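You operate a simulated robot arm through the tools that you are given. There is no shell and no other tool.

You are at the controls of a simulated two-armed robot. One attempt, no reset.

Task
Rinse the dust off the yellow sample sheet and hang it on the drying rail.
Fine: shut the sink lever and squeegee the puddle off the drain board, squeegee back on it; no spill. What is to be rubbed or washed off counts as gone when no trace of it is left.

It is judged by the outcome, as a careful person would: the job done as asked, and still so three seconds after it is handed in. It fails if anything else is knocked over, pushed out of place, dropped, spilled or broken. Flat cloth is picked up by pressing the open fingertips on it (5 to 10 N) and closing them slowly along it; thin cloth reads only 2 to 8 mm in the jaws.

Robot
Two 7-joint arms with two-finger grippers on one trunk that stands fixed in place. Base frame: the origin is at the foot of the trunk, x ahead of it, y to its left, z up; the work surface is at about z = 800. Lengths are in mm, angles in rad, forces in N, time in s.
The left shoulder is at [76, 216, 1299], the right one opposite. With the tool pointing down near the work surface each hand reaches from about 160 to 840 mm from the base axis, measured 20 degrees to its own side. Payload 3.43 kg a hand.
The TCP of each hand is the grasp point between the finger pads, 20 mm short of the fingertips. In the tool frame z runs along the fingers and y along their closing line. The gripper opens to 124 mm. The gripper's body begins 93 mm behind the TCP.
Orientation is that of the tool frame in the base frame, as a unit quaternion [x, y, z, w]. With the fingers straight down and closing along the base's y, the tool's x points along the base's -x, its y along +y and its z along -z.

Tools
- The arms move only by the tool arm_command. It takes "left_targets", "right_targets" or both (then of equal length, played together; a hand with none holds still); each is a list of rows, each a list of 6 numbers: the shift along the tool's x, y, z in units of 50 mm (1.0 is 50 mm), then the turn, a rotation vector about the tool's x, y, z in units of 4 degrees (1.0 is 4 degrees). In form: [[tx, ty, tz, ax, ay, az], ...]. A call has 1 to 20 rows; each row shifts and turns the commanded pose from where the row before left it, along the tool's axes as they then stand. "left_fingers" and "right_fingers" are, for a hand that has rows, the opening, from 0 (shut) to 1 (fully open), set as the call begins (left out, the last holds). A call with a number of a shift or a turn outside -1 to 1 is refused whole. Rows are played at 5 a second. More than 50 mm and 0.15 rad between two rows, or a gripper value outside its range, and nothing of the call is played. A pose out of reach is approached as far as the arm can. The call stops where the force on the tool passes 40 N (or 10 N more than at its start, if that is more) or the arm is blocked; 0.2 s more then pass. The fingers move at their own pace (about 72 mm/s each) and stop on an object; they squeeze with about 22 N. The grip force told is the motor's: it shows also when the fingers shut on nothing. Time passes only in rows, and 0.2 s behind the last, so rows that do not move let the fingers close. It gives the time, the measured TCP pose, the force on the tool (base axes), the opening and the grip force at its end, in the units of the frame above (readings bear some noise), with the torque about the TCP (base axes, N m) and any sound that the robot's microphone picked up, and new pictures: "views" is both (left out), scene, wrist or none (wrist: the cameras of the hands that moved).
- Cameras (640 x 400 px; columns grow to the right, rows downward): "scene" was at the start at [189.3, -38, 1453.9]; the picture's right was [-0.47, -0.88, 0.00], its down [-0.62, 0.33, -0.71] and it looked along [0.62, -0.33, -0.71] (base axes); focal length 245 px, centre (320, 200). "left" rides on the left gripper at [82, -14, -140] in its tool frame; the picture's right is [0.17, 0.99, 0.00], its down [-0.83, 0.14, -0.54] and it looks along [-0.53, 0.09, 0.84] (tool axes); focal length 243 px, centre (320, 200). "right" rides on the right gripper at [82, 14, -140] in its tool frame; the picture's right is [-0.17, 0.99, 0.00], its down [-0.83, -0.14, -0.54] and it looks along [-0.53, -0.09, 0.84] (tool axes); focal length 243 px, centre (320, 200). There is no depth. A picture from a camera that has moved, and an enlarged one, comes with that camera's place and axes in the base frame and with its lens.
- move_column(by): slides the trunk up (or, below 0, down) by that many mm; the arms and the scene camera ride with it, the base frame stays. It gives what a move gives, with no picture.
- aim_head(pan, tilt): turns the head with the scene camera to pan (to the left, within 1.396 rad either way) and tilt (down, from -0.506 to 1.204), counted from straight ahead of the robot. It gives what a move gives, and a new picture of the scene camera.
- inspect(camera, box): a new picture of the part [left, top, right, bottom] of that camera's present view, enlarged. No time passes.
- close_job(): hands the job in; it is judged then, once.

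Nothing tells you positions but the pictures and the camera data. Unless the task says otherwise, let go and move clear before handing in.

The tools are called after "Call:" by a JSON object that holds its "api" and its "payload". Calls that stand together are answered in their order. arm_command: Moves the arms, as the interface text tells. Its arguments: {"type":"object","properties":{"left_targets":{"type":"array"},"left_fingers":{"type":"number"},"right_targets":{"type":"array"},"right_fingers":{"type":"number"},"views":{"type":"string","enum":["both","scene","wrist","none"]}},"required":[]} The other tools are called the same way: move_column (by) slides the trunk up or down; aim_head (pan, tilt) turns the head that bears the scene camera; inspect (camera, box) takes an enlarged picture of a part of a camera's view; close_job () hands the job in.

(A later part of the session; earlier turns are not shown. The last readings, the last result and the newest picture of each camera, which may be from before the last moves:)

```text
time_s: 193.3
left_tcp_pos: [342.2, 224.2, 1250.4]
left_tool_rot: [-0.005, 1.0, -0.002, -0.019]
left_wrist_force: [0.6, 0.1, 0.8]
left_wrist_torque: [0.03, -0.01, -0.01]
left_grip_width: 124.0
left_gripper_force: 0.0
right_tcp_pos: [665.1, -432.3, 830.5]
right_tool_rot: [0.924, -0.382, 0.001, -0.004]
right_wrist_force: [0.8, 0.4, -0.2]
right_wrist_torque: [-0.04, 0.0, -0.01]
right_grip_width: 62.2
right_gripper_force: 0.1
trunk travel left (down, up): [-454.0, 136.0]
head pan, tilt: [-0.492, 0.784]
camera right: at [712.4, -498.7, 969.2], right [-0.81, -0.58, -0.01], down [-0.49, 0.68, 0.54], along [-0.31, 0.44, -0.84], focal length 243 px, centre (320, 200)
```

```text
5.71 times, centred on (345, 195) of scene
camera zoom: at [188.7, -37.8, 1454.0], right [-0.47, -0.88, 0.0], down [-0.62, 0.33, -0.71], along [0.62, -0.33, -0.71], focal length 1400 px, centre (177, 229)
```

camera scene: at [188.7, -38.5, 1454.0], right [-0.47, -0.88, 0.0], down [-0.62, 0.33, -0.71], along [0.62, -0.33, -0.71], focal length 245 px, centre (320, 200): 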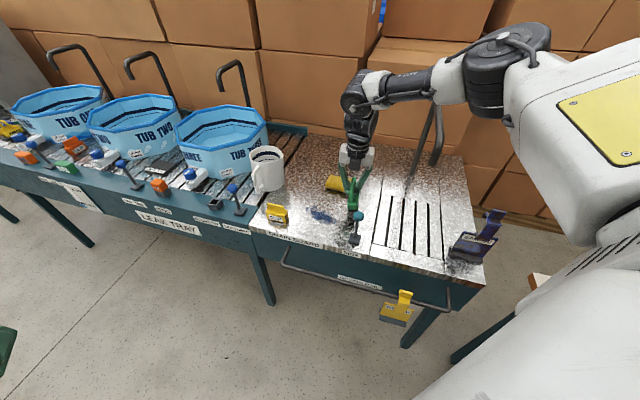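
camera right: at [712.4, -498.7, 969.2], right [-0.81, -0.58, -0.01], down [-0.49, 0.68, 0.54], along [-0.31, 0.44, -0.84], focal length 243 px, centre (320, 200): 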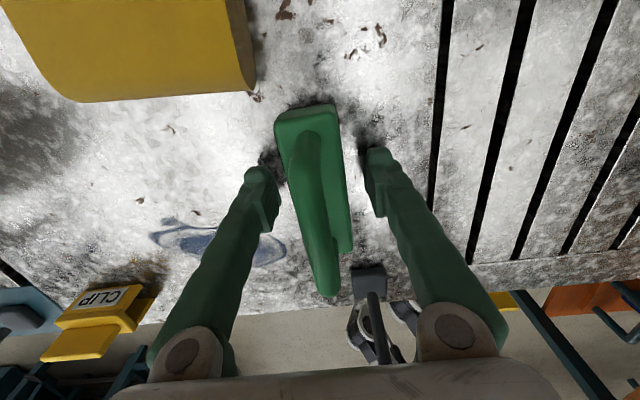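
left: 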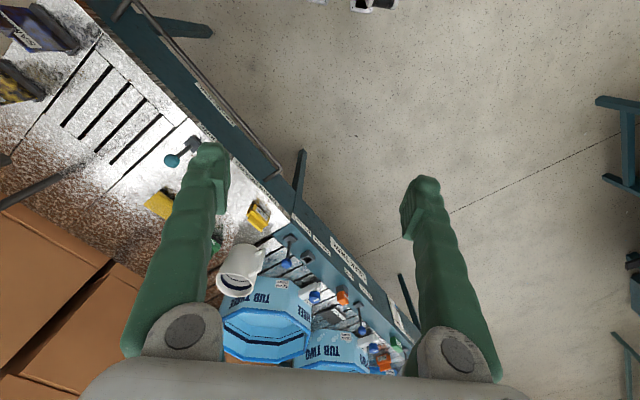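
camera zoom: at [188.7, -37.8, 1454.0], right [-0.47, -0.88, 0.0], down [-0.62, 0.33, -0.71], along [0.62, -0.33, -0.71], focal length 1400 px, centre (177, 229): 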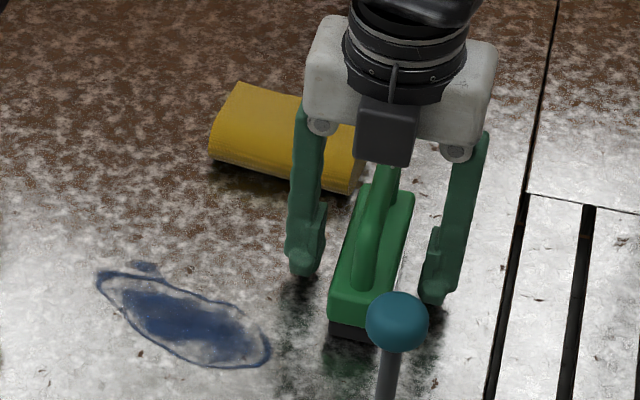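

Call:
{"api": "arm_command", "payload": {"right_targets": [[0, 0, 0.07, 0, 0, 0], [0, 0, 0, 0, 0, 0]], "views": "none"}}

Call:
{"api": "arm_command", "payload": {"right_targets": [[0, 0, 0, 0, 0, 0], [0, 0, 0, 0, 0, 0], [0, 0, 0, 0, 0, 0], [0, 0, 0, 0, 0, 0], [0, 0, 0, 0, 0, 0]], "right_fingers": 0.0, "views": "wrist"}}

Call:
{"api": "inspect", "payload": {"camera": "scene", "box": [310, 160, 380, 230]}}

```text
time_s: 193.9
left_tcp_pos: [342.5, 224.6, 1250.6]
left_tool_rot: [-0.004, 1.0, -0.004, -0.019]
left_wrist_force: [0.5, 0.1, 1.1]
left_wrist_torque: [0.0, 0.01, 0.0]
left_grip_width: 124.0
left_gripper_force: 0.0
right_tcp_pos: [665.2, -431.9, 826.8]
right_tool_rot: [0.924, -0.382, 0.001, -0.004]
right_wrist_force: [-0.1, -0.4, 0.1]
right_wrist_torque: [-0.02, -0.01, 0.0]
right_grip_width: 62.0
right_gripper_force: 0.0
trunk travel left (down, up): [-454.0, 136.0]
head pan, tilt: [-0.492, 0.784]
```

```text
time_s: 195.1
left_tcp_pos: [343.1, 223.9, 1251.5]
left_tool_rot: [-0.004, 1.0, -0.003, -0.02]
left_wrist_force: [0.3, -0.4, -0.4]
left_wrist_torque: [-0.03, 0.01, 0.01]
left_grip_width: 123.9
left_gripper_force: 0.0
right_tcp_pos: [664.7, -432.3, 826.1]
right_tool_rot: [0.924, -0.382, 0.002, -0.003]
right_wrist_force: [-0.1, 0.6, 0.6]
right_wrist_torque: [-0.01, 0.02, -0.05]
right_grip_width: 33.1
right_gripper_force: 22.1
trunk travel left (down, up): [-454.0, 136.0]
head pan, tilt: [-0.492, 0.784]
camera right: at [712.3, -499.2, 964.8], right [-0.81, -0.58, -0.01], down [-0.49, 0.68, 0.54], along [-0.31, 0.44, -0.84], focal length 243 px, centre (320, 200)
```

right: 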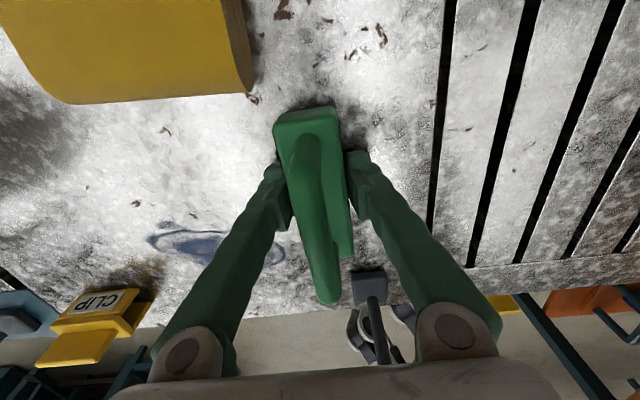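

```text
5.71 times, centred on (345, 195) of scene
camera zoom: at [189.4, -38.1, 1453.9], right [-0.47, -0.88, 0.0], down [-0.62, 0.33, -0.71], along [0.62, -0.33, -0.71], focal length 1400 px, centre (177, 229)
```

zoom: 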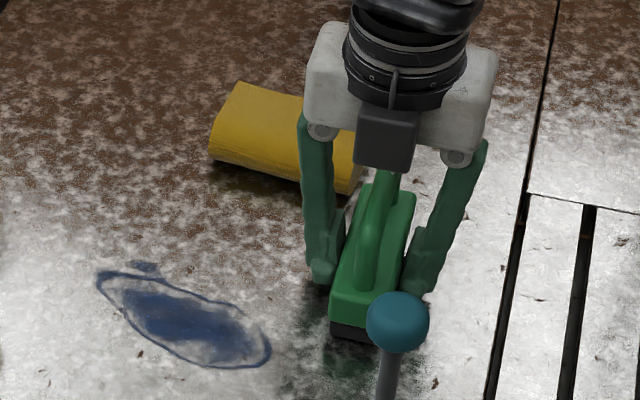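

Now it's held rigidly by the body (33 mm wide; TCP at z≈826 with the blade on the board). I'll lift, move toward the puddle, tilt and go to its far end.

Call:
{"api": "arm_command", "payload": {"right_targets": [[0, 0, -0.35, 0, 0, 0], [0, 0, -0.35, 0, 0, 0], [-0.51, -0.41, 0, 0, 0, 0], [-0.51, -0.41, 0, 0, 0, 0], [0, 0, 0, 0, 0, 0]], "views": "wrist"}}

Call:
{"api": "arm_command", "payload": {"right_targets": [[0, 0, 0, 0.93, 0, 0], [0, 0, 0, 0.93, 0, 0], [0, 0, 0, 0.93, 0, 0], [0, 0, 0, 0.93, 0, 0], [0, 0, 0, 0.93, 0, 0], [0, 0, 0, 0.93, 0, 0], [0, 0, 0, 0.93, 0, 0], [0, -0.611, 0.298, 0, 0, 0], [0, -0.611, 0.298, 0, 0, 0], [0, -0.611, 0.298, 0, 0, 0], [0, -0.611, 0.298, 0, 0, 0], [0, 0, 0, 0, 0, 0]], "views": "both"}}

Call:
{"api": "inspect", "payload": {"camera": "scene", "box": [280, 140, 370, 240]}}

```text
time_s: 196.3
left_tcp_pos: [342.5, 223.5, 1250.5]
left_tool_rot: [-0.004, 1.0, -0.002, -0.019]
left_wrist_force: [-0.3, -0.6, 0.0]
left_wrist_torque: [0.0, 0.01, 0.04]
left_grip_width: 124.2
left_gripper_force: 0.0
right_tcp_pos: [656.0, -368.0, 860.4]
right_tool_rot: [0.924, -0.382, 0.001, -0.003]
right_wrist_force: [-0.4, 0.1, -2.4]
right_wrist_torque: [0.02, 0.0, -0.01]
right_grip_width: 33.0
right_gripper_force: 22.3
trunk travel left (down, up): [-454.0, 136.0]
head pan, tilt: [-0.492, 0.784]
camera right: at [703.8, -434.4, 999.0], right [-0.81, -0.58, -0.01], down [-0.49, 0.68, 0.54], along [-0.31, 0.44, -0.84], focal length 243 px, centre (320, 200)
```

right: 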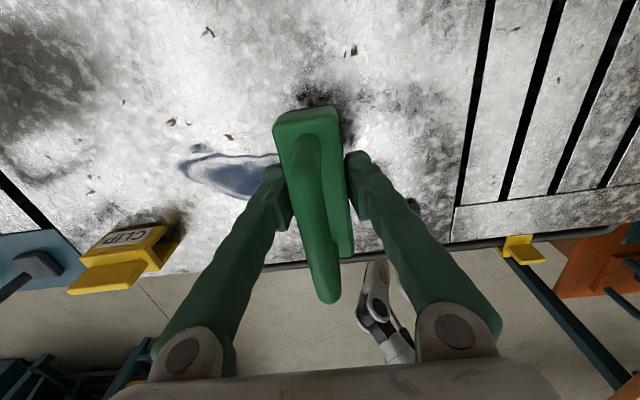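

```text
time_s: 198.9
left_tcp_pos: [343.0, 225.8, 1250.8]
left_tool_rot: [-0.005, 1.0, -0.003, -0.018]
left_wrist_force: [0.3, 0.6, -0.3]
left_wrist_torque: [0.0, -0.01, -0.01]
left_grip_width: 124.2
left_gripper_force: 0.1
right_tcp_pos: [749.6, -270.4, 865.0]
right_tool_rot: [0.899, -0.372, 0.088, -0.212]
right_wrist_force: [-1.0, 0.0, -1.3]
right_wrist_torque: [0.0, -0.03, 0.01]
right_grip_width: 33.2
right_gripper_force: 22.0
right hand out of reach, approached as far as the arm can: row 11
trunk travel left (down, up): [-454.0, 136.0]
head pan, tilt: [-0.492, 0.784]
camera scene: at [188.4, -38.1, 1454.0], right [-0.47, -0.88, 0.0], down [-0.62, 0.33, -0.71], along [0.62, -0.33, -0.71], focal length 245 px, centre (320, 200)
camera right: at [755.2, -380.3, 983.1], right [-0.74, -0.51, -0.44], down [-0.67, 0.5, 0.54], along [-0.05, 0.7, -0.71], focal length 243 px, centre (320, 200)
```

scene: 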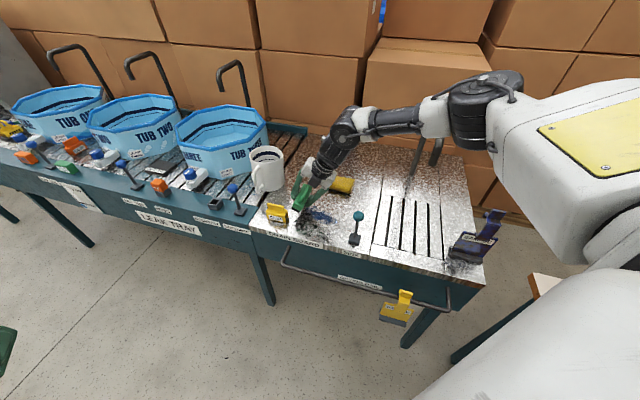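
right: 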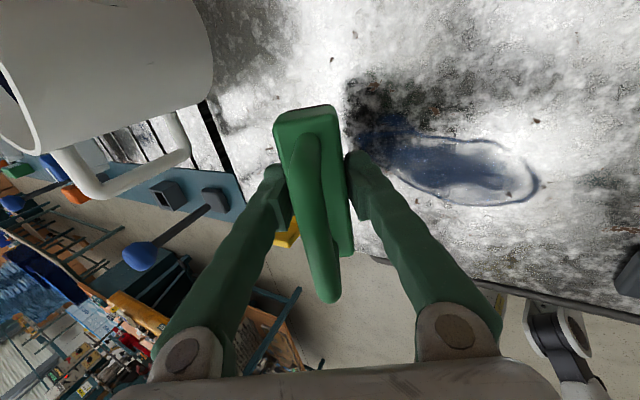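

```text
4.00 times, centred on (325, 190) of scene
camera zoom: at [188.4, -38.1, 1454.0], right [-0.47, -0.88, 0.0], down [-0.62, 0.33, -0.71], along [0.62, -0.33, -0.71], focal length 980 px, centre (300, 240)
```

zoom: 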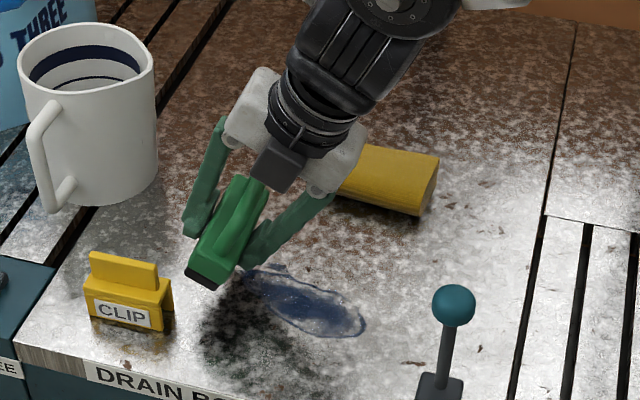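

Rigidly held and at the far end. Lowering the tilted blade onto the board.

Call:
{"api": "arm_command", "payload": {"right_targets": [[0.06, 0.13, 0.26, 0, 0, 0], [0, 0.13, 0.26, 0, 0, 0], [0, 0, 0, 0, 0, 0]], "views": "none"}}

Call:
{"api": "arm_command", "payload": {"right_targets": [[0, 0.018, 0.036, 0, 0, 0], [0, 0, 0, 0, 0, 0]], "views": "none"}}

Call:
{"api": "arm_command", "payload": {"right_targets": [[0, 0.018, 0.036, 0, 0, 0], [0, 0, 0, 0, 0, 0]], "views": "none"}}

```text
time_s: 199.7
left_tcp_pos: [343.2, 225.2, 1250.6]
left_tool_rot: [-0.005, 1.0, -0.003, -0.019]
left_wrist_force: [0.6, -0.5, -0.2]
left_wrist_torque: [0.01, -0.03, 0.03]
left_grip_width: 124.1
left_gripper_force: 0.0
right_tcp_pos: [742.7, -279.0, 841.7]
right_tool_rot: [0.9, -0.371, 0.088, -0.212]
right_wrist_force: [0.5, 0.5, -1.6]
right_wrist_torque: [0.0, 0.02, 0.03]
right_grip_width: 32.9
right_gripper_force: 22.2
right hand out of reach, approached as far as the arm can: row 1, 2
trunk travel left (down, up): [-454.0, 136.0]
head pan, tilt: [-0.492, 0.784]
```

```text
time_s: 200.3
left_tcp_pos: [343.4, 225.0, 1250.2]
left_tool_rot: [-0.005, 1.0, -0.002, -0.019]
left_wrist_force: [0.6, 0.4, 0.5]
left_wrist_torque: [0.01, 0.03, -0.01]
left_grip_width: 124.1
left_gripper_force: 0.0
right_tcp_pos: [741.2, -278.4, 839.3]
right_tool_rot: [0.9, -0.371, 0.088, -0.213]
right_wrist_force: [0.0, 0.7, -1.5]
right_wrist_torque: [-0.03, 0.01, 0.04]
right_grip_width: 33.0
right_gripper_force: 21.9
trunk travel left (down, up): [-454.0, 136.0]
head pan, tilt: [-0.492, 0.784]
```

```text
time_s: 200.9
left_tcp_pos: [342.9, 223.8, 1250.6]
left_tool_rot: [-0.003, 1.0, -0.003, -0.019]
left_wrist_force: [0.0, 1.4, 0.1]
left_wrist_torque: [-0.04, 0.01, 0.01]
left_grip_width: 124.1
left_gripper_force: 0.0
right_tcp_pos: [742.1, -280.3, 837.5]
right_tool_rot: [0.9, -0.372, 0.087, -0.212]
right_wrist_force: [-0.1, 0.7, -1.4]
right_wrist_torque: [0.03, 0.01, 0.0]
right_grip_width: 32.9
right_gripper_force: 22.0
trunk travel left (down, up): [-454.0, 136.0]
head pan, tilt: [-0.492, 0.784]
```

Reach pulled it about 12 mm short. I'll lift slightly, tilt a bit more and push further out.

Call:
{"api": "arm_command", "payload": {"right_targets": [[0, -0.107, -0.214, 0, 0, 0], [0, 0, 0, 0.8, 0, 0], [0, 0, 0, 0.8, 0, 0], [0, 0, 0, 0.4, 0, 0], [0, -0.2, 0.14, 0, 0, 0], [0, -0.2, 0.14, 0, 0, 0], [0, 0, 0, 0, 0, 0]], "views": "none"}}

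```text
time_s: 202.5
left_tcp_pos: [342.9, 223.6, 1251.4]
left_tool_rot: [-0.004, 1.0, -0.002, -0.019]
left_wrist_force: [0.5, 0.1, -1.2]
left_wrist_torque: [-0.01, 0.0, -0.01]
left_grip_width: 123.9
left_gripper_force: 0.0
right_tcp_pos: [758.6, -262.2, 848.4]
right_tool_rot: [0.883, -0.365, 0.113, -0.274]
right_wrist_force: [0.5, 0.5, -1.7]
right_wrist_torque: [0.02, -0.02, 0.03]
right_grip_width: 33.0
right_gripper_force: 22.3
trunk travel left (down, up): [-454.0, 136.0]
head pan, tilt: [-0.492, 0.784]
```

Call:
{"api": "arm_command", "payload": {"right_targets": [[0, 0.08, 0.115, 0, 0, 0], [0, 0.08, 0.115, 0, 0, 0], [0, 0, 0, 0, 0, 0]], "views": "none"}}

Call:
{"api": "arm_command", "payload": {"right_targets": [[0, 0.023, 0.033, 0, 0, 0], [0, 0, 0, 0, 0, 0]], "views": "none"}}

Call:
{"api": "arm_command", "payload": {"right_targets": [[0, 0.023, 0.033, 0, 0, 0], [0, 0, 0, 0, 0, 0]], "views": "both"}}

Call:
{"api": "inspect", "payload": {"camera": "scene", "box": [280, 150, 370, 240]}}

```text
time_s: 203.3
left_tcp_pos: [344.1, 225.0, 1250.6]
left_tool_rot: [-0.005, 1.0, -0.003, -0.018]
left_wrist_force: [0.5, -0.6, -0.2]
left_wrist_torque: [0.0, -0.02, -0.02]
left_grip_width: 124.2
left_gripper_force: 0.0
right_tcp_pos: [756.7, -262.1, 836.0]
right_tool_rot: [0.883, -0.364, 0.114, -0.274]
right_wrist_force: [0.0, -0.5, -0.9]
right_wrist_torque: [0.02, 0.0, 0.03]
right_grip_width: 32.8
right_gripper_force: 21.8
right hand out of reach, approached as far as the arm can: row 2
trunk travel left (down, up): [-454.0, 136.0]
head pan, tilt: [-0.492, 0.784]
```

```text
time_s: 203.9
left_tcp_pos: [343.0, 223.8, 1250.5]
left_tool_rot: [-0.004, 1.0, -0.003, -0.019]
left_wrist_force: [-0.7, 0.6, 0.2]
left_wrist_torque: [0.02, -0.03, -0.03]
left_grip_width: 123.8
left_gripper_force: 0.1
right_tcp_pos: [756.0, -263.1, 835.4]
right_tool_rot: [0.883, -0.365, 0.112, -0.274]
right_wrist_force: [-0.2, 0.0, -1.0]
right_wrist_torque: [0.02, 0.01, -0.02]
right_grip_width: 33.0
right_gripper_force: 21.3
trunk travel left (down, up): [-454.0, 136.0]
head pan, tilt: [-0.492, 0.784]
```

```text
time_s: 204.5
left_tcp_pos: [343.6, 224.1, 1250.5]
left_tool_rot: [-0.004, 1.0, -0.002, -0.02]
left_wrist_force: [-0.2, -0.3, 1.3]
left_wrist_torque: [0.01, 0.01, 0.03]
left_grip_width: 124.0
left_gripper_force: 0.1
right_tcp_pos: [755.1, -263.5, 833.8]
right_tool_rot: [0.883, -0.365, 0.113, -0.274]
right_wrist_force: [0.8, 0.0, -2.3]
right_wrist_torque: [-0.01, -0.01, -0.02]
right_grip_width: 33.0
right_gripper_force: 21.4
trunk travel left (down, up): [-454.0, 136.0]
head pan, tilt: [-0.492, 0.784]
camera scene: at [189.4, -38.0, 1453.9], right [-0.47, -0.88, 0.0], down [-0.62, 0.33, -0.71], along [0.62, -0.33, -0.71], focal length 245 px, centre (320, 200)
camera right: at [749.2, -384.7, 939.2], right [-0.69, -0.46, -0.56], down [-0.72, 0.45, 0.52], along [0.01, 0.77, -0.64], focal length 243 px, centre (320, 200)
```

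scene: 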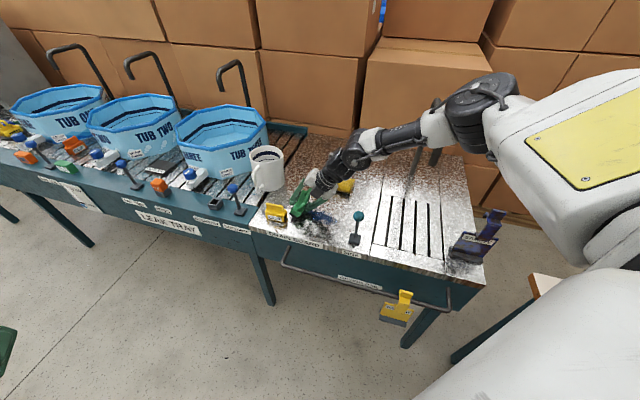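
right: 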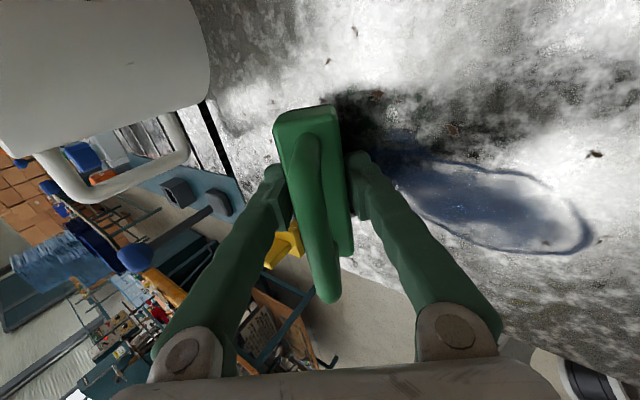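

```text
4.44 times, centred on (325, 195) of scene
camera zoom: at [189.4, -38.0, 1453.9], right [-0.47, -0.88, 0.0], down [-0.62, 0.33, -0.71], along [0.62, -0.33, -0.71], focal length 1088 px, centre (298, 222)
```

zoom: 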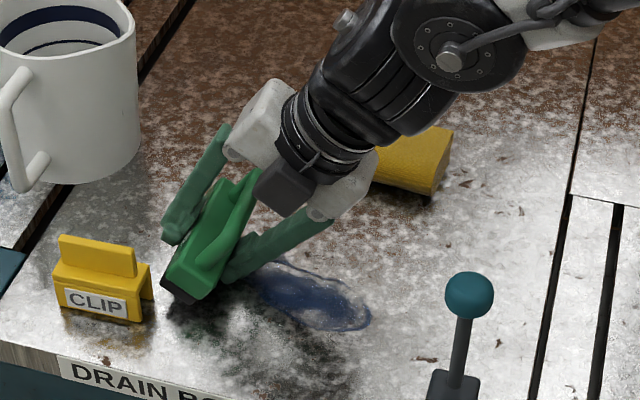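

Call:
{"api": "arm_command", "payload": {"right_targets": [[0, 0.023, 0.033, 0, 0, 0], [0, 0.023, 0.033, 0, 0, 0], [0, 0, 0, 0, 0, 0]], "views": "none"}}

Call:
{"api": "arm_command", "payload": {"right_targets": [[0, 0.023, 0.033, 0, 0, 0], [0, 0, 0, 0, 0, 0]], "views": "none"}}

```text
time_s: 205.3
left_tcp_pos: [342.8, 225.1, 1250.8]
left_tool_rot: [-0.004, 1.0, -0.003, -0.02]
left_wrist_force: [0.0, -0.8, 0.5]
left_wrist_torque: [0.02, -0.01, 0.01]
left_grip_width: 124.0
left_gripper_force: 0.1
right_tcp_pos: [753.4, -265.5, 831.7]
right_tool_rot: [0.882, -0.365, 0.114, -0.276]
right_wrist_force: [2.0, 2.7, 5.4]
right_wrist_torque: [0.19, 0.05, -0.04]
right_grip_width: 33.2
right_gripper_force: 22.1
right hand out of reach, approached as far as the arm can: row 1
trunk travel left (down, up): [-454.0, 136.0]
head pan, tilt: [-0.492, 0.784]
```

```text
time_s: 205.9
left_tcp_pos: [342.1, 224.6, 1250.9]
left_tool_rot: [-0.005, 1.0, -0.003, -0.018]
left_wrist_force: [-0.3, -0.7, -0.4]
left_wrist_torque: [0.0, -0.02, 0.01]
left_grip_width: 124.1
left_gripper_force: 0.1
right_tcp_pos: [754.7, -263.5, 831.3]
right_tool_rot: [0.882, -0.365, 0.115, -0.275]
right_wrist_force: [7.2, 0.2, 11.6]
right_wrist_torque: [0.18, -0.13, -0.05]
right_grip_width: 33.1
right_gripper_force: 22.0
trunk travel left (down, up): [-454.0, 136.0]
head pan, tilt: [-0.492, 0.784]
```

The blade touches with about 12 N. Sweeping toward the sink.

Call:
{"api": "arm_command", "payload": {"right_targets": [[0.01, 0.132, -0.0906, 0, 0, 0], [0.01, 0.132, -0.0906, 0, 0, 0], [0.01, 0.132, -0.0906, 0, 0, 0], [0.01, 0.132, -0.0906, 0, 0, 0], [0.01, 0.132, -0.0906, 0, 0, 0], [0.01, 0.132, -0.0906, 0, 0, 0]], "views": "both"}}

Call:
{"api": "inspect", "payload": {"camera": "scene", "box": [280, 150, 370, 240]}}

Call:
{"api": "inspect", "payload": {"camera": "right", "box": [240, 60, 600, 300]}}

```text
time_s: 207.3
left_tcp_pos: [341.3, 227.3, 1250.8]
left_tool_rot: [-0.004, 1.0, -0.004, -0.019]
left_wrist_force: [0.3, -0.9, 0.2]
left_wrist_torque: [-0.01, 0.05, 0.0]
left_grip_width: 123.8
left_gripper_force: 0.0
right_tcp_pos: [724.8, -297.0, 831.7]
right_tool_rot: [0.882, -0.362, 0.115, -0.278]
right_wrist_force: [9.8, 10.6, 21.1]
right_wrist_torque: [0.37, -0.31, -0.05]
right_grip_width: 33.3
right_gripper_force: 22.2
trunk travel left (down, up): [-454.0, 136.0]
head pan, tilt: [-0.492, 0.784]
camera scene: at [188.1, -35.8, 1454.2], right [-0.47, -0.88, 0.0], down [-0.62, 0.33, -0.71], along [0.62, -0.34, -0.7], focal length 245 px, centre (320, 200)
camera right: at [718.4, -417.9, 937.1], right [-0.69, -0.46, -0.57], down [-0.73, 0.45, 0.52], along [0.02, 0.77, -0.64], focal length 243 px, centre (320, 200)
```

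scene: 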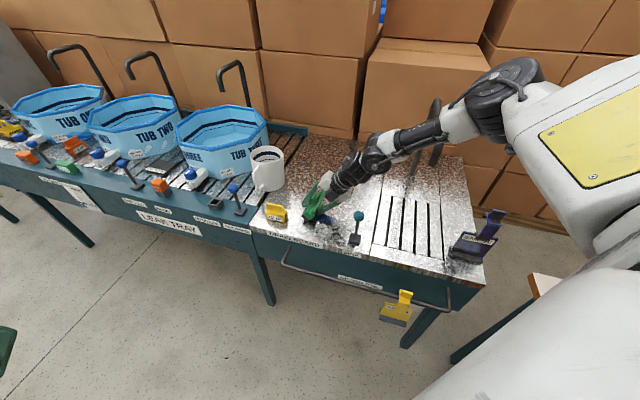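
right: 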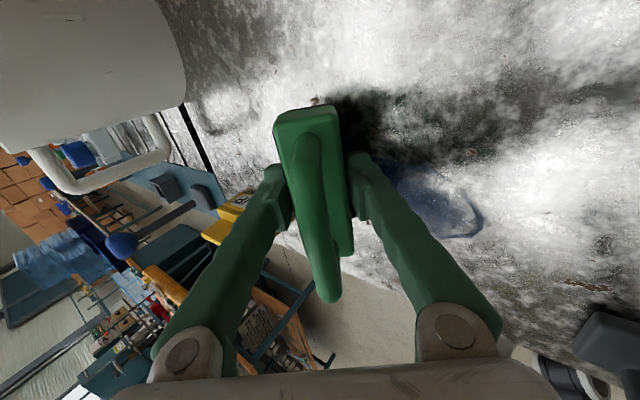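

```text
4.44 times, centred on (325, 195) of scene
camera zoom: at [188.1, -35.8, 1454.2], right [-0.47, -0.88, 0.0], down [-0.62, 0.33, -0.71], along [0.62, -0.34, -0.7], focal length 1088 px, centre (298, 222)
```

zoom: 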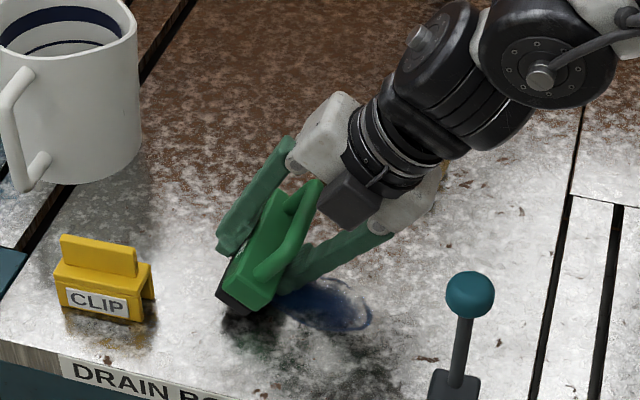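

```text
1.67 times, centred on (420, 180) of right
camera zoom: at [718.4, -417.9, 937.1], right [-0.69, -0.46, -0.57], down [-0.73, 0.45, 0.52], along [0.02, 0.77, -0.64], focal length 404 px, centre (153, 233)
```

zoom: 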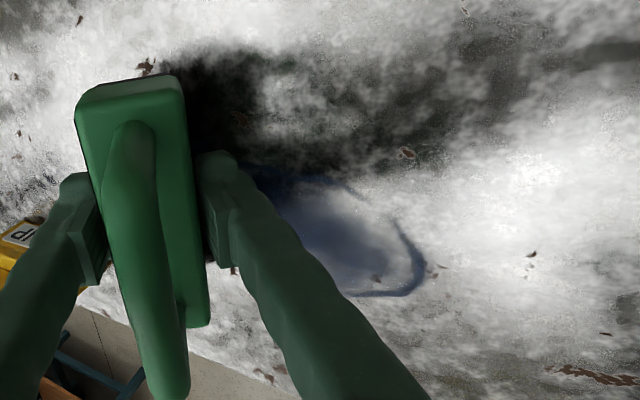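

The board behind the blade is clear. Continuing the sweep with slightly less pressure.

Call:
{"api": "arm_command", "payload": {"right_targets": [[0.01, 0.12, -0.107, 0, 0, 0], [0.01, 0.132, -0.0906, 0, 0, 0], [0.005, 0.132, -0.0906, 0, 0, 0], [0, 0.132, -0.0906, 0, 0, 0], [0, 0.132, -0.0906, 0, 0, 0], [0, 0.132, -0.0906, 0, 0, 0]], "views": "both"}}

Call:
{"api": "inspect", "payload": {"camera": "scene", "box": [280, 150, 370, 240]}}

Call:
{"api": "inspect", "payload": {"camera": "right", "box": [240, 60, 600, 300]}}

```text
time_s: 208.7
left_tcp_pos: [342.5, 225.3, 1249.6]
left_tool_rot: [-0.004, 1.0, -0.003, -0.018]
left_wrist_force: [0.3, -0.3, -0.1]
left_wrist_torque: [0.0, 0.03, -0.01]
left_grip_width: 124.2
left_gripper_force: 0.0
right_tcp_pos: [692.2, -331.7, 830.8]
right_tool_rot: [0.882, -0.364, 0.114, -0.277]
right_wrist_force: [9.7, 11.2, 20.2]
right_wrist_torque: [0.35, -0.39, -0.02]
right_grip_width: 33.2
right_gripper_force: 21.8
trunk travel left (down, up): [-454.0, 136.0]
head pan, tilt: [-0.492, 0.784]
camera scene: at [188.4, -35.8, 1454.1], right [-0.47, -0.88, 0.0], down [-0.62, 0.33, -0.71], along [0.62, -0.34, -0.71], focal length 245 px, centre (320, 200)
camera right: at [685.1, -452.9, 937.2], right [-0.69, -0.46, -0.57], down [-0.73, 0.45, 0.52], along [0.01, 0.77, -0.64], focal length 243 px, centre (320, 200)
```

scene: 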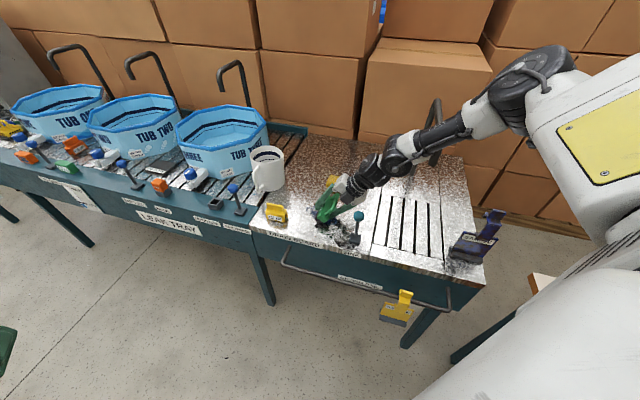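
right: 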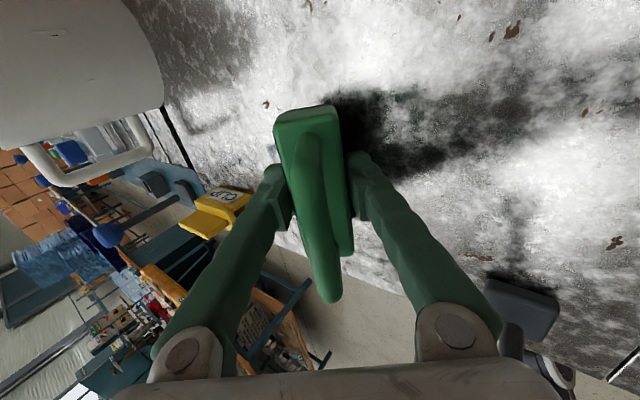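

```text
4.44 times, centred on (325, 195) of scene
camera zoom: at [188.4, -35.8, 1454.1], right [-0.47, -0.88, 0.0], down [-0.62, 0.33, -0.71], along [0.62, -0.34, -0.71], focal length 1088 px, centre (298, 222)
```

zoom: 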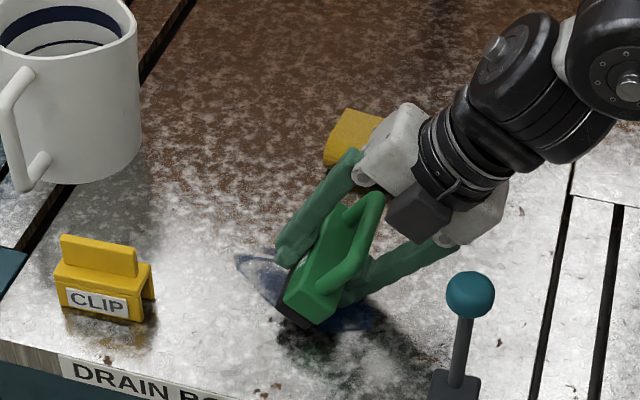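

```text
1.67 times, centred on (420, 180) of right
camera zoom: at [685.1, -452.9, 937.2], right [-0.69, -0.46, -0.57], down [-0.73, 0.45, 0.52], along [0.01, 0.77, -0.64], focal length 404 px, centre (153, 233)
```

zoom: 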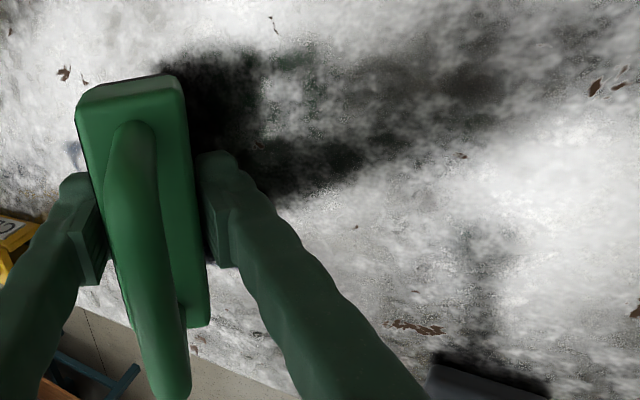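

The puddle is still there behind the blade: tilted this much, the blade rides over it. I'll test with the squeegee nearly upright on the near half of the puddle.

Call:
{"api": "arm_command", "payload": {"right_targets": [[0, -0.17, -0.247, 0, 0, 0], [0, 0, 0, -1, 0, 0], [0, 0, 0, -1, 0, 0], [0, 0, 0, -1, 0, 0], [0, 0, 0, -1, 0, 0], [0, 0, 0, -1, 0, 0], [0, 0, 0, -1, 0, 0], [0, 0, 0, 0, 0, 0]], "views": "none"}}

Call:
{"api": "inspect", "payload": {"camera": "scene", "box": [290, 150, 380, 240]}}

Call:
{"api": "inspect", "payload": {"camera": "right", "box": [100, 40, 580, 300]}}

```text
time_s: 210.5
left_tcp_pos: [342.3, 224.1, 1250.3]
left_tool_rot: [-0.004, 1.0, -0.002, -0.019]
left_wrist_force: [-1.2, 0.3, 0.4]
left_wrist_torque: [0.04, 0.0, 0.02]
left_grip_width: 124.0
left_gripper_force: 0.1
right_tcp_pos: [689.2, -334.7, 843.3]
right_tool_rot: [0.92, -0.38, 0.035, -0.084]
right_wrist_force: [0.6, 0.2, -2.0]
right_wrist_torque: [0.0, 0.02, 0.02]
right_grip_width: 32.9
right_gripper_force: 21.7
trunk travel left (down, up): [-454.0, 136.0]
head pan, tilt: [-0.492, 0.784]
```

```text
4.44 times, centred on (335, 195) of scene
camera zoom: at [189.0, -38.1, 1454.0], right [-0.47, -0.88, 0.0], down [-0.62, 0.33, -0.71], along [0.62, -0.33, -0.71], focal length 1088 px, centre (253, 222)
```

zoom: 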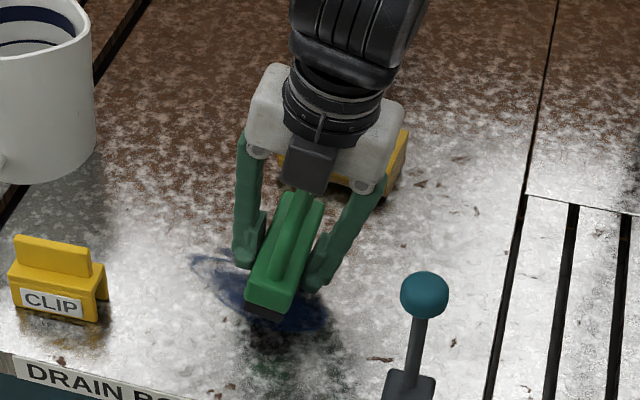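

```text
1.33 times, centred on (340, 170) of right
camera zoom: at [719.8, -419.0, 977.2], right [-0.8, -0.57, -0.18], down [-0.56, 0.61, 0.56], along [-0.21, 0.55, -0.81], focal length 324 px, centre (293, 240)
```

zoom: 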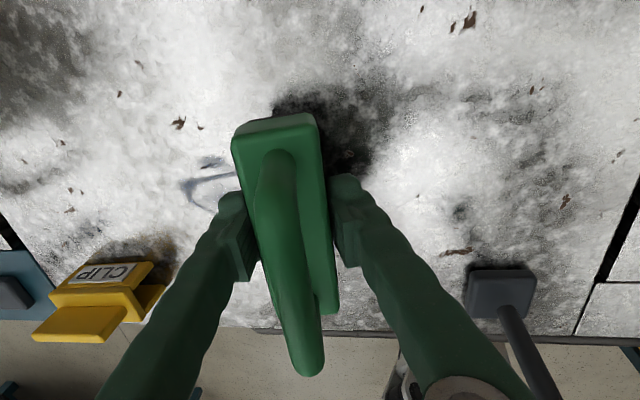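

It reaches u≈250 nearly upright. I'll see how far out it can go at only 10° tilt.

Call:
{"api": "arm_command", "payload": {"right_targets": [[0, -0.295, 0.055, 0, 0, 0], [0, -0.295, 0.055, 0, 0, 0], [0, -0.295, 0.055, 0, 0, 0], [0, -0.295, 0.055, 0, 0, 0], [0, -0.295, 0.055, 0, 0, 0], [0, -0.295, 0.055, 0, 0, 0], [0, 0, 0, 0, 0, 0]], "views": "none"}}

```text
time_s: 212.1
left_tcp_pos: [343.5, 224.3, 1249.8]
left_tool_rot: [-0.004, 1.0, -0.003, -0.019]
left_wrist_force: [-0.7, 0.2, 0.2]
left_wrist_torque: [0.01, 0.01, 0.01]
left_grip_width: 124.1
left_gripper_force: 0.0
right_tcp_pos: [690.1, -314.2, 860.3]
right_tool_rot: [0.92, -0.38, 0.035, -0.086]
right_wrist_force: [0.6, -0.7, -1.7]
right_wrist_torque: [0.02, 0.01, 0.02]
right_grip_width: 32.9
right_gripper_force: 22.4
right hand out of reach, approached as far as the arm can: row 1, 2, 3, 4, 5, 6
trunk travel left (down, up): [-454.0, 136.0]
head pan, tilt: [-0.492, 0.784]
```

I'll raise the hand and lower the trunk by 120 mm to bring the shoulder level with the wrist, then test the reach again.

Call:
{"api": "arm_command", "payload": {"right_targets": [[0, 0.3, -0.06, 0, 0, 0], [0, -0.14, -0.76, 0, 0, 0], [0, -0.14, -0.76, 0, 0, 0], [0, -0.14, -0.76, 0, 0, 0], [0, 0, 0, 0, 0, 0]], "views": "none"}}

Call:
{"api": "move_column", "payload": {"by": -110}}

Call:
{"api": "arm_command", "payload": {"right_targets": [[0, -0.295, 0.055, 0, 0, 0], [0, -0.295, 0.055, 0, 0, 0], [0, -0.295, 0.055, 0, 0, 0], [0, -0.295, 0.055, 0, 0, 0], [0, -0.295, 0.055, 0, 0, 0], [0, -0.295, 0.055, 0, 0, 0], [0, 0, 0, 0, 0, 0]], "views": "both"}}

```text
time_s: 213.3
left_tcp_pos: [343.1, 224.6, 1251.0]
left_tool_rot: [-0.005, 1.0, -0.003, -0.018]
left_wrist_force: [0.0, 0.4, -0.4]
left_wrist_torque: [0.01, 0.01, 0.03]
left_grip_width: 123.9
left_gripper_force: 0.1
right_tcp_pos: [682.2, -323.6, 974.4]
right_tool_rot: [0.92, -0.381, 0.034, -0.085]
right_wrist_force: [0.1, -0.5, -1.6]
right_wrist_torque: [-0.01, 0.02, 0.02]
right_grip_width: 33.1
right_gripper_force: 21.5
trunk travel left (down, up): [-454.0, 136.0]
head pan, tilt: [-0.492, 0.784]
```

```text
time_s: 214.7
left_tcp_pos: [349.0, 224.8, 1128.6]
left_tool_rot: [-0.005, 0.999, -0.004, -0.048]
left_wrist_force: [0.7, 0.6, 0.5]
left_wrist_torque: [0.03, -0.01, 0.0]
left_grip_width: 124.0
left_gripper_force: 0.1
right_tcp_pos: [679.6, -324.7, 867.5]
right_tool_rot: [0.92, -0.38, 0.035, -0.085]
right_wrist_force: [0.5, 0.7, -0.9]
right_wrist_torque: [-0.02, -0.02, 0.0]
right_grip_width: 32.9
right_gripper_force: 21.9
trunk travel left (down, up): [-344.0, 246.0]
head pan, tilt: [-0.492, 0.784]
```

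```text
time_s: 216.3
left_tcp_pos: [349.0, 224.3, 1129.6]
left_tool_rot: [-0.005, 0.999, -0.003, -0.047]
left_wrist_force: [-0.1, 0.1, 0.6]
left_wrist_torque: [0.01, -0.01, 0.05]
left_grip_width: 124.0
left_gripper_force: 0.1
right_tcp_pos: [710.4, -285.8, 867.6]
right_tool_rot: [0.92, -0.381, 0.035, -0.084]
right_wrist_force: [0.1, -0.1, -2.4]
right_wrist_torque: [0.02, -0.01, 0.04]
right_grip_width: 32.9
right_gripper_force: 22.3
right hand out of reach, approached as far as the arm can: row 4, 5, 6
trunk travel left (down, up): [-344.0, 246.0]
head pan, tilt: [-0.492, 0.784]
camera scene: at [218.4, -37.6, 1341.9], right [-0.47, -0.88, 0.0], down [-0.62, 0.33, -0.71], along [0.62, -0.33, -0.71], focal length 245 px, centre (320, 200)
camera right: at [740.1, -370.4, 1002.3], right [-0.8, -0.57, -0.18], down [-0.56, 0.61, 0.56], along [-0.21, 0.55, -0.81], focal length 243 px, centre (320, 200)
```

scene: 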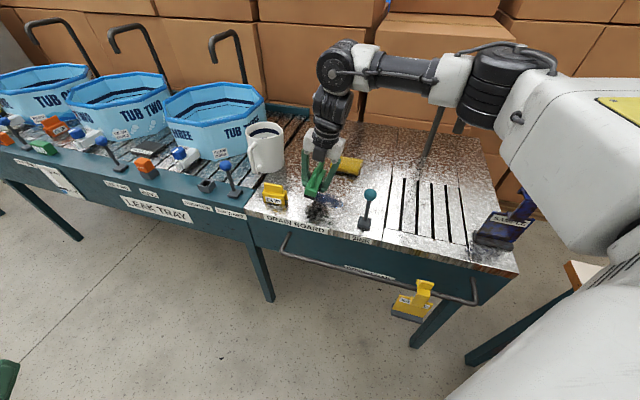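
right: 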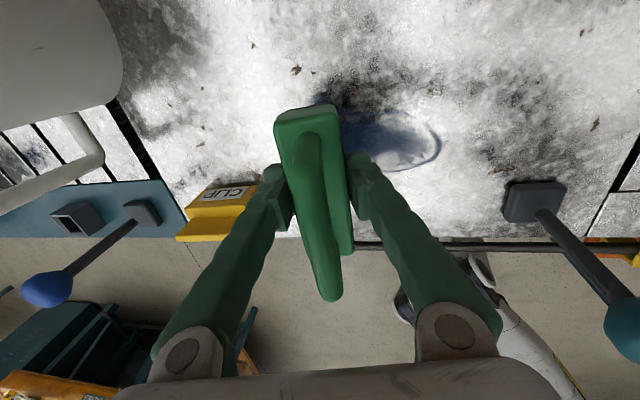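

Better: u≈300 at 10° tilt. I'll test whether a nearly upright blade moves the water, starting here.

Call:
{"api": "arm_command", "payload": {"right_targets": [[0.36, 0, 0, 0, 0, 0], [0, 0.065, 0.36, 0, 0, 0], [0, 0.05, 0.28, 0, 0, 0], [0, 0, 0, 0, 0, 0]], "views": "none"}}

Call:
{"api": "arm_command", "payload": {"right_targets": [[0, 0.014, 0.079, 0, 0, 0], [0, 0, 0, 0, 0, 0]], "views": "none"}}

Call:
{"api": "arm_command", "payload": {"right_targets": [[0, 0.007, 0.04, 0, 0, 0], [0, 0, 0, 0, 0, 0]], "views": "none"}}

```text
time_s: 217.3
left_tcp_pos: [351.2, 224.3, 1129.2]
left_tool_rot: [-0.005, 0.999, -0.005, -0.047]
left_wrist_force: [-0.7, -0.2, 0.3]
left_wrist_torque: [0.02, 0.0, 0.0]
left_grip_width: 123.6
left_gripper_force: 0.1
right_tcp_pos: [718.0, -302.9, 835.9]
right_tool_rot: [0.92, -0.38, 0.035, -0.085]
right_wrist_force: [0.5, 0.5, -2.3]
right_wrist_torque: [0.0, 0.03, 0.03]
right_grip_width: 33.0
right_gripper_force: 22.0
right hand out of reach, approached as far as the arm can: row 1
trunk travel left (down, up): [-344.0, 246.0]
head pan, tilt: [-0.492, 0.784]
```

```text
time_s: 217.9
left_tcp_pos: [349.1, 224.5, 1128.7]
left_tool_rot: [-0.005, 0.999, -0.004, -0.047]
left_wrist_force: [0.8, -0.5, 0.1]
left_wrist_torque: [-0.02, 0.0, -0.01]
left_grip_width: 124.1
left_gripper_force: 0.0
right_tcp_pos: [716.2, -304.9, 830.8]
right_tool_rot: [0.92, -0.381, 0.035, -0.085]
right_wrist_force: [0.5, 0.0, -2.0]
right_wrist_torque: [-0.02, 0.03, -0.02]
right_grip_width: 33.2
right_gripper_force: 22.2
right hand out of reach, approached as far as the arm can: row 1
trunk travel left (down, up): [-344.0, 246.0]
head pan, tilt: [-0.492, 0.784]
```

```text
time_s: 218.5
left_tcp_pos: [348.5, 223.9, 1129.2]
left_tool_rot: [-0.005, 0.999, -0.004, -0.047]
left_wrist_force: [0.1, -0.2, -0.2]
left_wrist_torque: [0.05, -0.03, 0.01]
left_grip_width: 123.9
left_gripper_force: 0.1
right_tcp_pos: [716.8, -304.4, 829.5]
right_tool_rot: [0.921, -0.38, 0.034, -0.085]
right_wrist_force: [0.4, -0.7, 0.9]
right_wrist_torque: [0.0, 0.06, 0.03]
right_grip_width: 32.7
right_gripper_force: 22.2
trunk travel left (down, up): [-344.0, 246.0]
head pan, tilt: [-0.492, 0.784]
```

Call:
{"api": "arm_command", "payload": {"right_targets": [[0, 0.006, 0.03, 0, 0, 0], [0, 0.157, -0.029, 0, 0, 0], [0, 0.157, -0.029, 0, 0, 0], [0, 0.157, -0.029, 0, 0, 0], [0, 0.157, -0.029, 0, 0, 0], [0, 0.157, -0.029, 0, 0, 0], [0, 0.157, -0.029, 0, 0, 0], [0, 0.157, -0.029, 0, 0, 0]], "views": "both"}}

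Call:
{"api": "inspect", "payload": {"camera": "scene", "box": [270, 150, 390, 250]}}

Call:
{"api": "inspect", "payload": {"camera": "right", "box": [160, 60, 520, 300]}}

```text
time_s: 220.3
left_tcp_pos: [348.3, 224.9, 1128.6]
left_tool_rot: [-0.005, 0.999, -0.004, -0.047]
left_wrist_force: [0.2, 0.4, 0.2]
left_wrist_torque: [-0.01, 0.03, 0.01]
left_grip_width: 124.1
left_gripper_force: 0.1
right_tcp_pos: [677.0, -342.6, 830.5]
right_tool_rot: [0.921, -0.379, 0.035, -0.085]
right_wrist_force: [5.4, 3.5, 8.8]
right_wrist_torque: [-0.05, -0.17, 0.03]
right_grip_width: 33.1
right_gripper_force: 21.4
trunk travel left (down, up): [-344.0, 246.0]
head pan, tilt: [-0.492, 0.784]
camera scene: at [218.5, -37.2, 1341.9], right [-0.47, -0.88, 0.0], down [-0.62, 0.33, -0.71], along [0.62, -0.33, -0.71], focal length 245 px, centre (320, 200)
camera right: at [708.1, -427.1, 963.6], right [-0.8, -0.57, -0.18], down [-0.56, 0.61, 0.56], along [-0.21, 0.55, -0.81], focal length 243 px, centre (320, 200)
```

scene: 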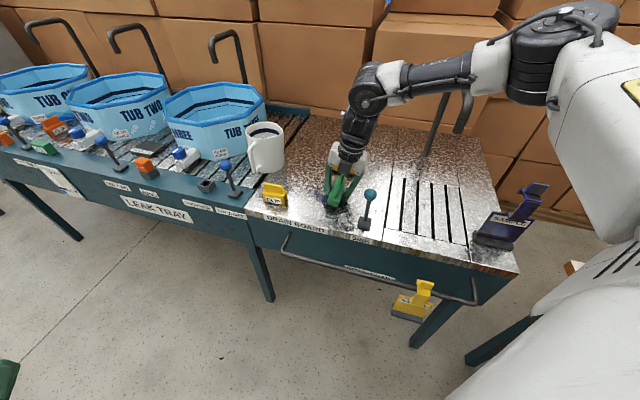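
right: 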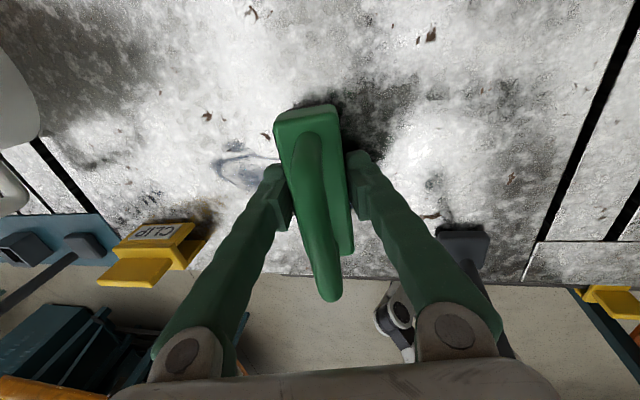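

```text
4.00 times, centred on (330, 200) of scene
camera zoom: at [218.5, -37.2, 1341.9], right [-0.47, -0.88, 0.0], down [-0.62, 0.33, -0.71], along [0.62, -0.33, -0.71], focal length 980 px, centre (280, 200)
```

zoom: 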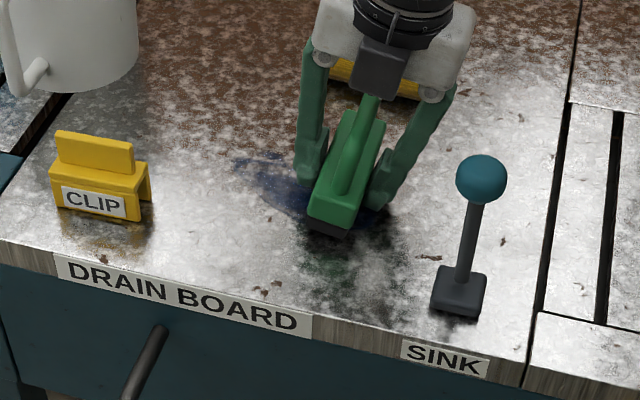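

```text
1.67 times, centred on (340, 180) of right
camera zoom: at [708.1, -427.1, 963.6], right [-0.8, -0.57, -0.18], down [-0.56, 0.61, 0.56], along [-0.21, 0.55, -0.81], focal length 404 px, centre (287, 233)
```

zoom: 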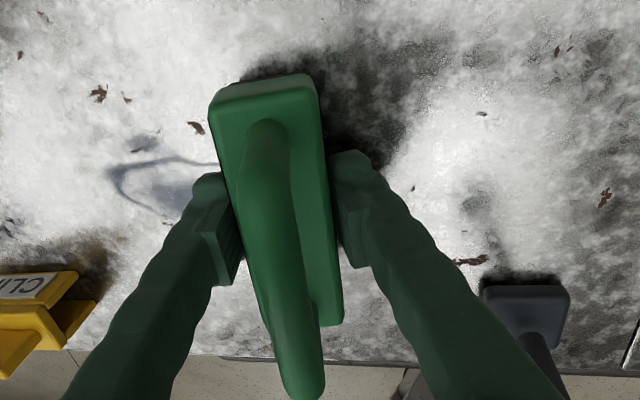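

The puddle looks paler now, so the nearly upright blade seems to be wiping. I'll finish this stroke and then look at the puddle unobstructed.

Call:
{"api": "arm_command", "payload": {"right_targets": [[0, 0.157, -0.029, 0, 0, 0], [0, 0.157, -0.029, 0, 0, 0], [0, 0.157, -0.029, 0, 0, 0], [0, 0.157, -0.029, 0, 0, 0], [0, 0.157, -0.029, 0, 0, 0], [0, 0.157, -0.029, 0, 0, 0], [0, 0.157, -0.029, 0, 0, 0], [0, 0.157, -0.029, 0, 0, 0], [0, 0.157, -0.029, 0, 0, 0], [0, 0.157, -0.029, 0, 0, 0]], "views": "both"}}

Call:
{"api": "inspect", "payload": {"camera": "scene", "box": [270, 150, 390, 250]}}

Call:
{"api": "inspect", "payload": {"camera": "right", "box": [60, 60, 420, 300]}}

```text
time_s: 222.5
left_tcp_pos: [349.1, 224.8, 1129.2]
left_tool_rot: [-0.004, 0.999, -0.004, -0.048]
left_wrist_force: [-0.5, -1.3, -0.7]
left_wrist_torque: [0.01, -0.01, -0.03]
left_grip_width: 124.0
left_gripper_force: 0.0
right_tcp_pos: [621.2, -400.8, 830.3]
right_tool_rot: [0.92, -0.38, 0.035, -0.084]
right_wrist_force: [4.7, 4.4, 7.5]
right_wrist_torque: [-0.02, -0.09, 0.02]
right_grip_width: 33.1
right_gripper_force: 22.1
trunk travel left (down, up): [-344.0, 246.0]
head pan, tilt: [-0.492, 0.784]
camera scene: at [218.5, -37.3, 1341.8], right [-0.47, -0.88, 0.0], down [-0.62, 0.33, -0.71], along [0.62, -0.33, -0.71], focal length 245 px, centre (320, 200)
camera right: at [652.3, -484.9, 963.4], right [-0.8, -0.57, -0.18], down [-0.56, 0.61, 0.56], along [-0.21, 0.55, -0.81], focal length 243 px, centre (320, 200)
```

scene: 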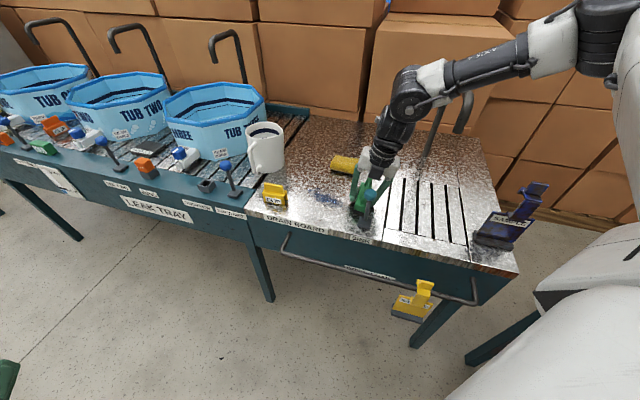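
right: 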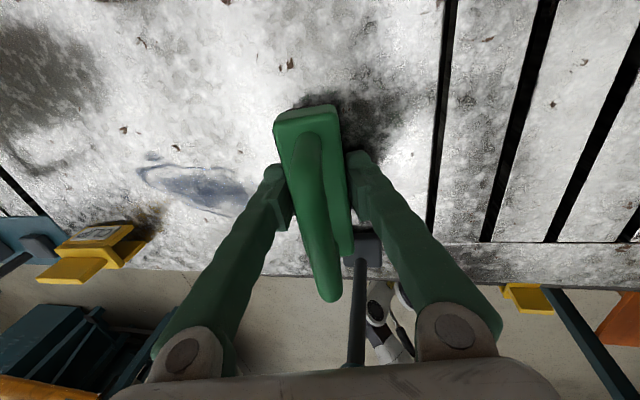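

```text
4.00 times, centred on (330, 200) of scene
camera zoom: at [218.5, -37.3, 1341.8], right [-0.47, -0.88, 0.0], down [-0.62, 0.33, -0.71], along [0.62, -0.33, -0.71], focal length 980 px, centre (280, 200)
```

zoom: 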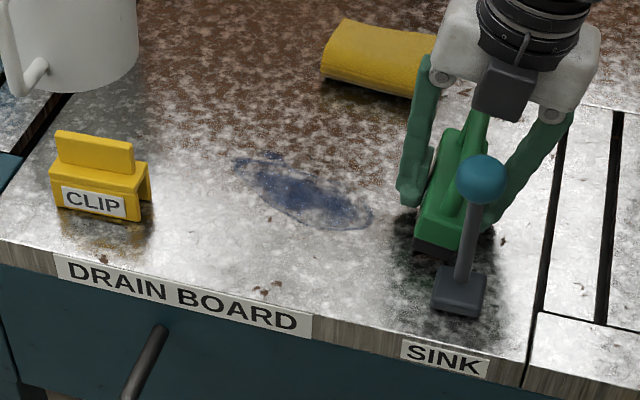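

```text
1.67 times, centred on (240, 180) of right
camera zoom: at [652.3, -484.9, 963.4], right [-0.8, -0.57, -0.18], down [-0.56, 0.61, 0.56], along [-0.21, 0.55, -0.81], focal length 404 px, centre (453, 233)
```

zoom: 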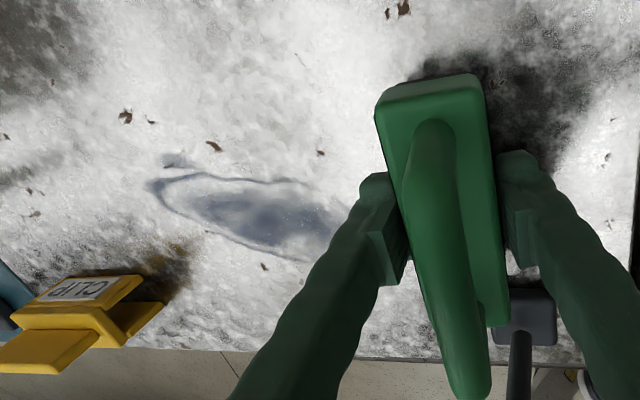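

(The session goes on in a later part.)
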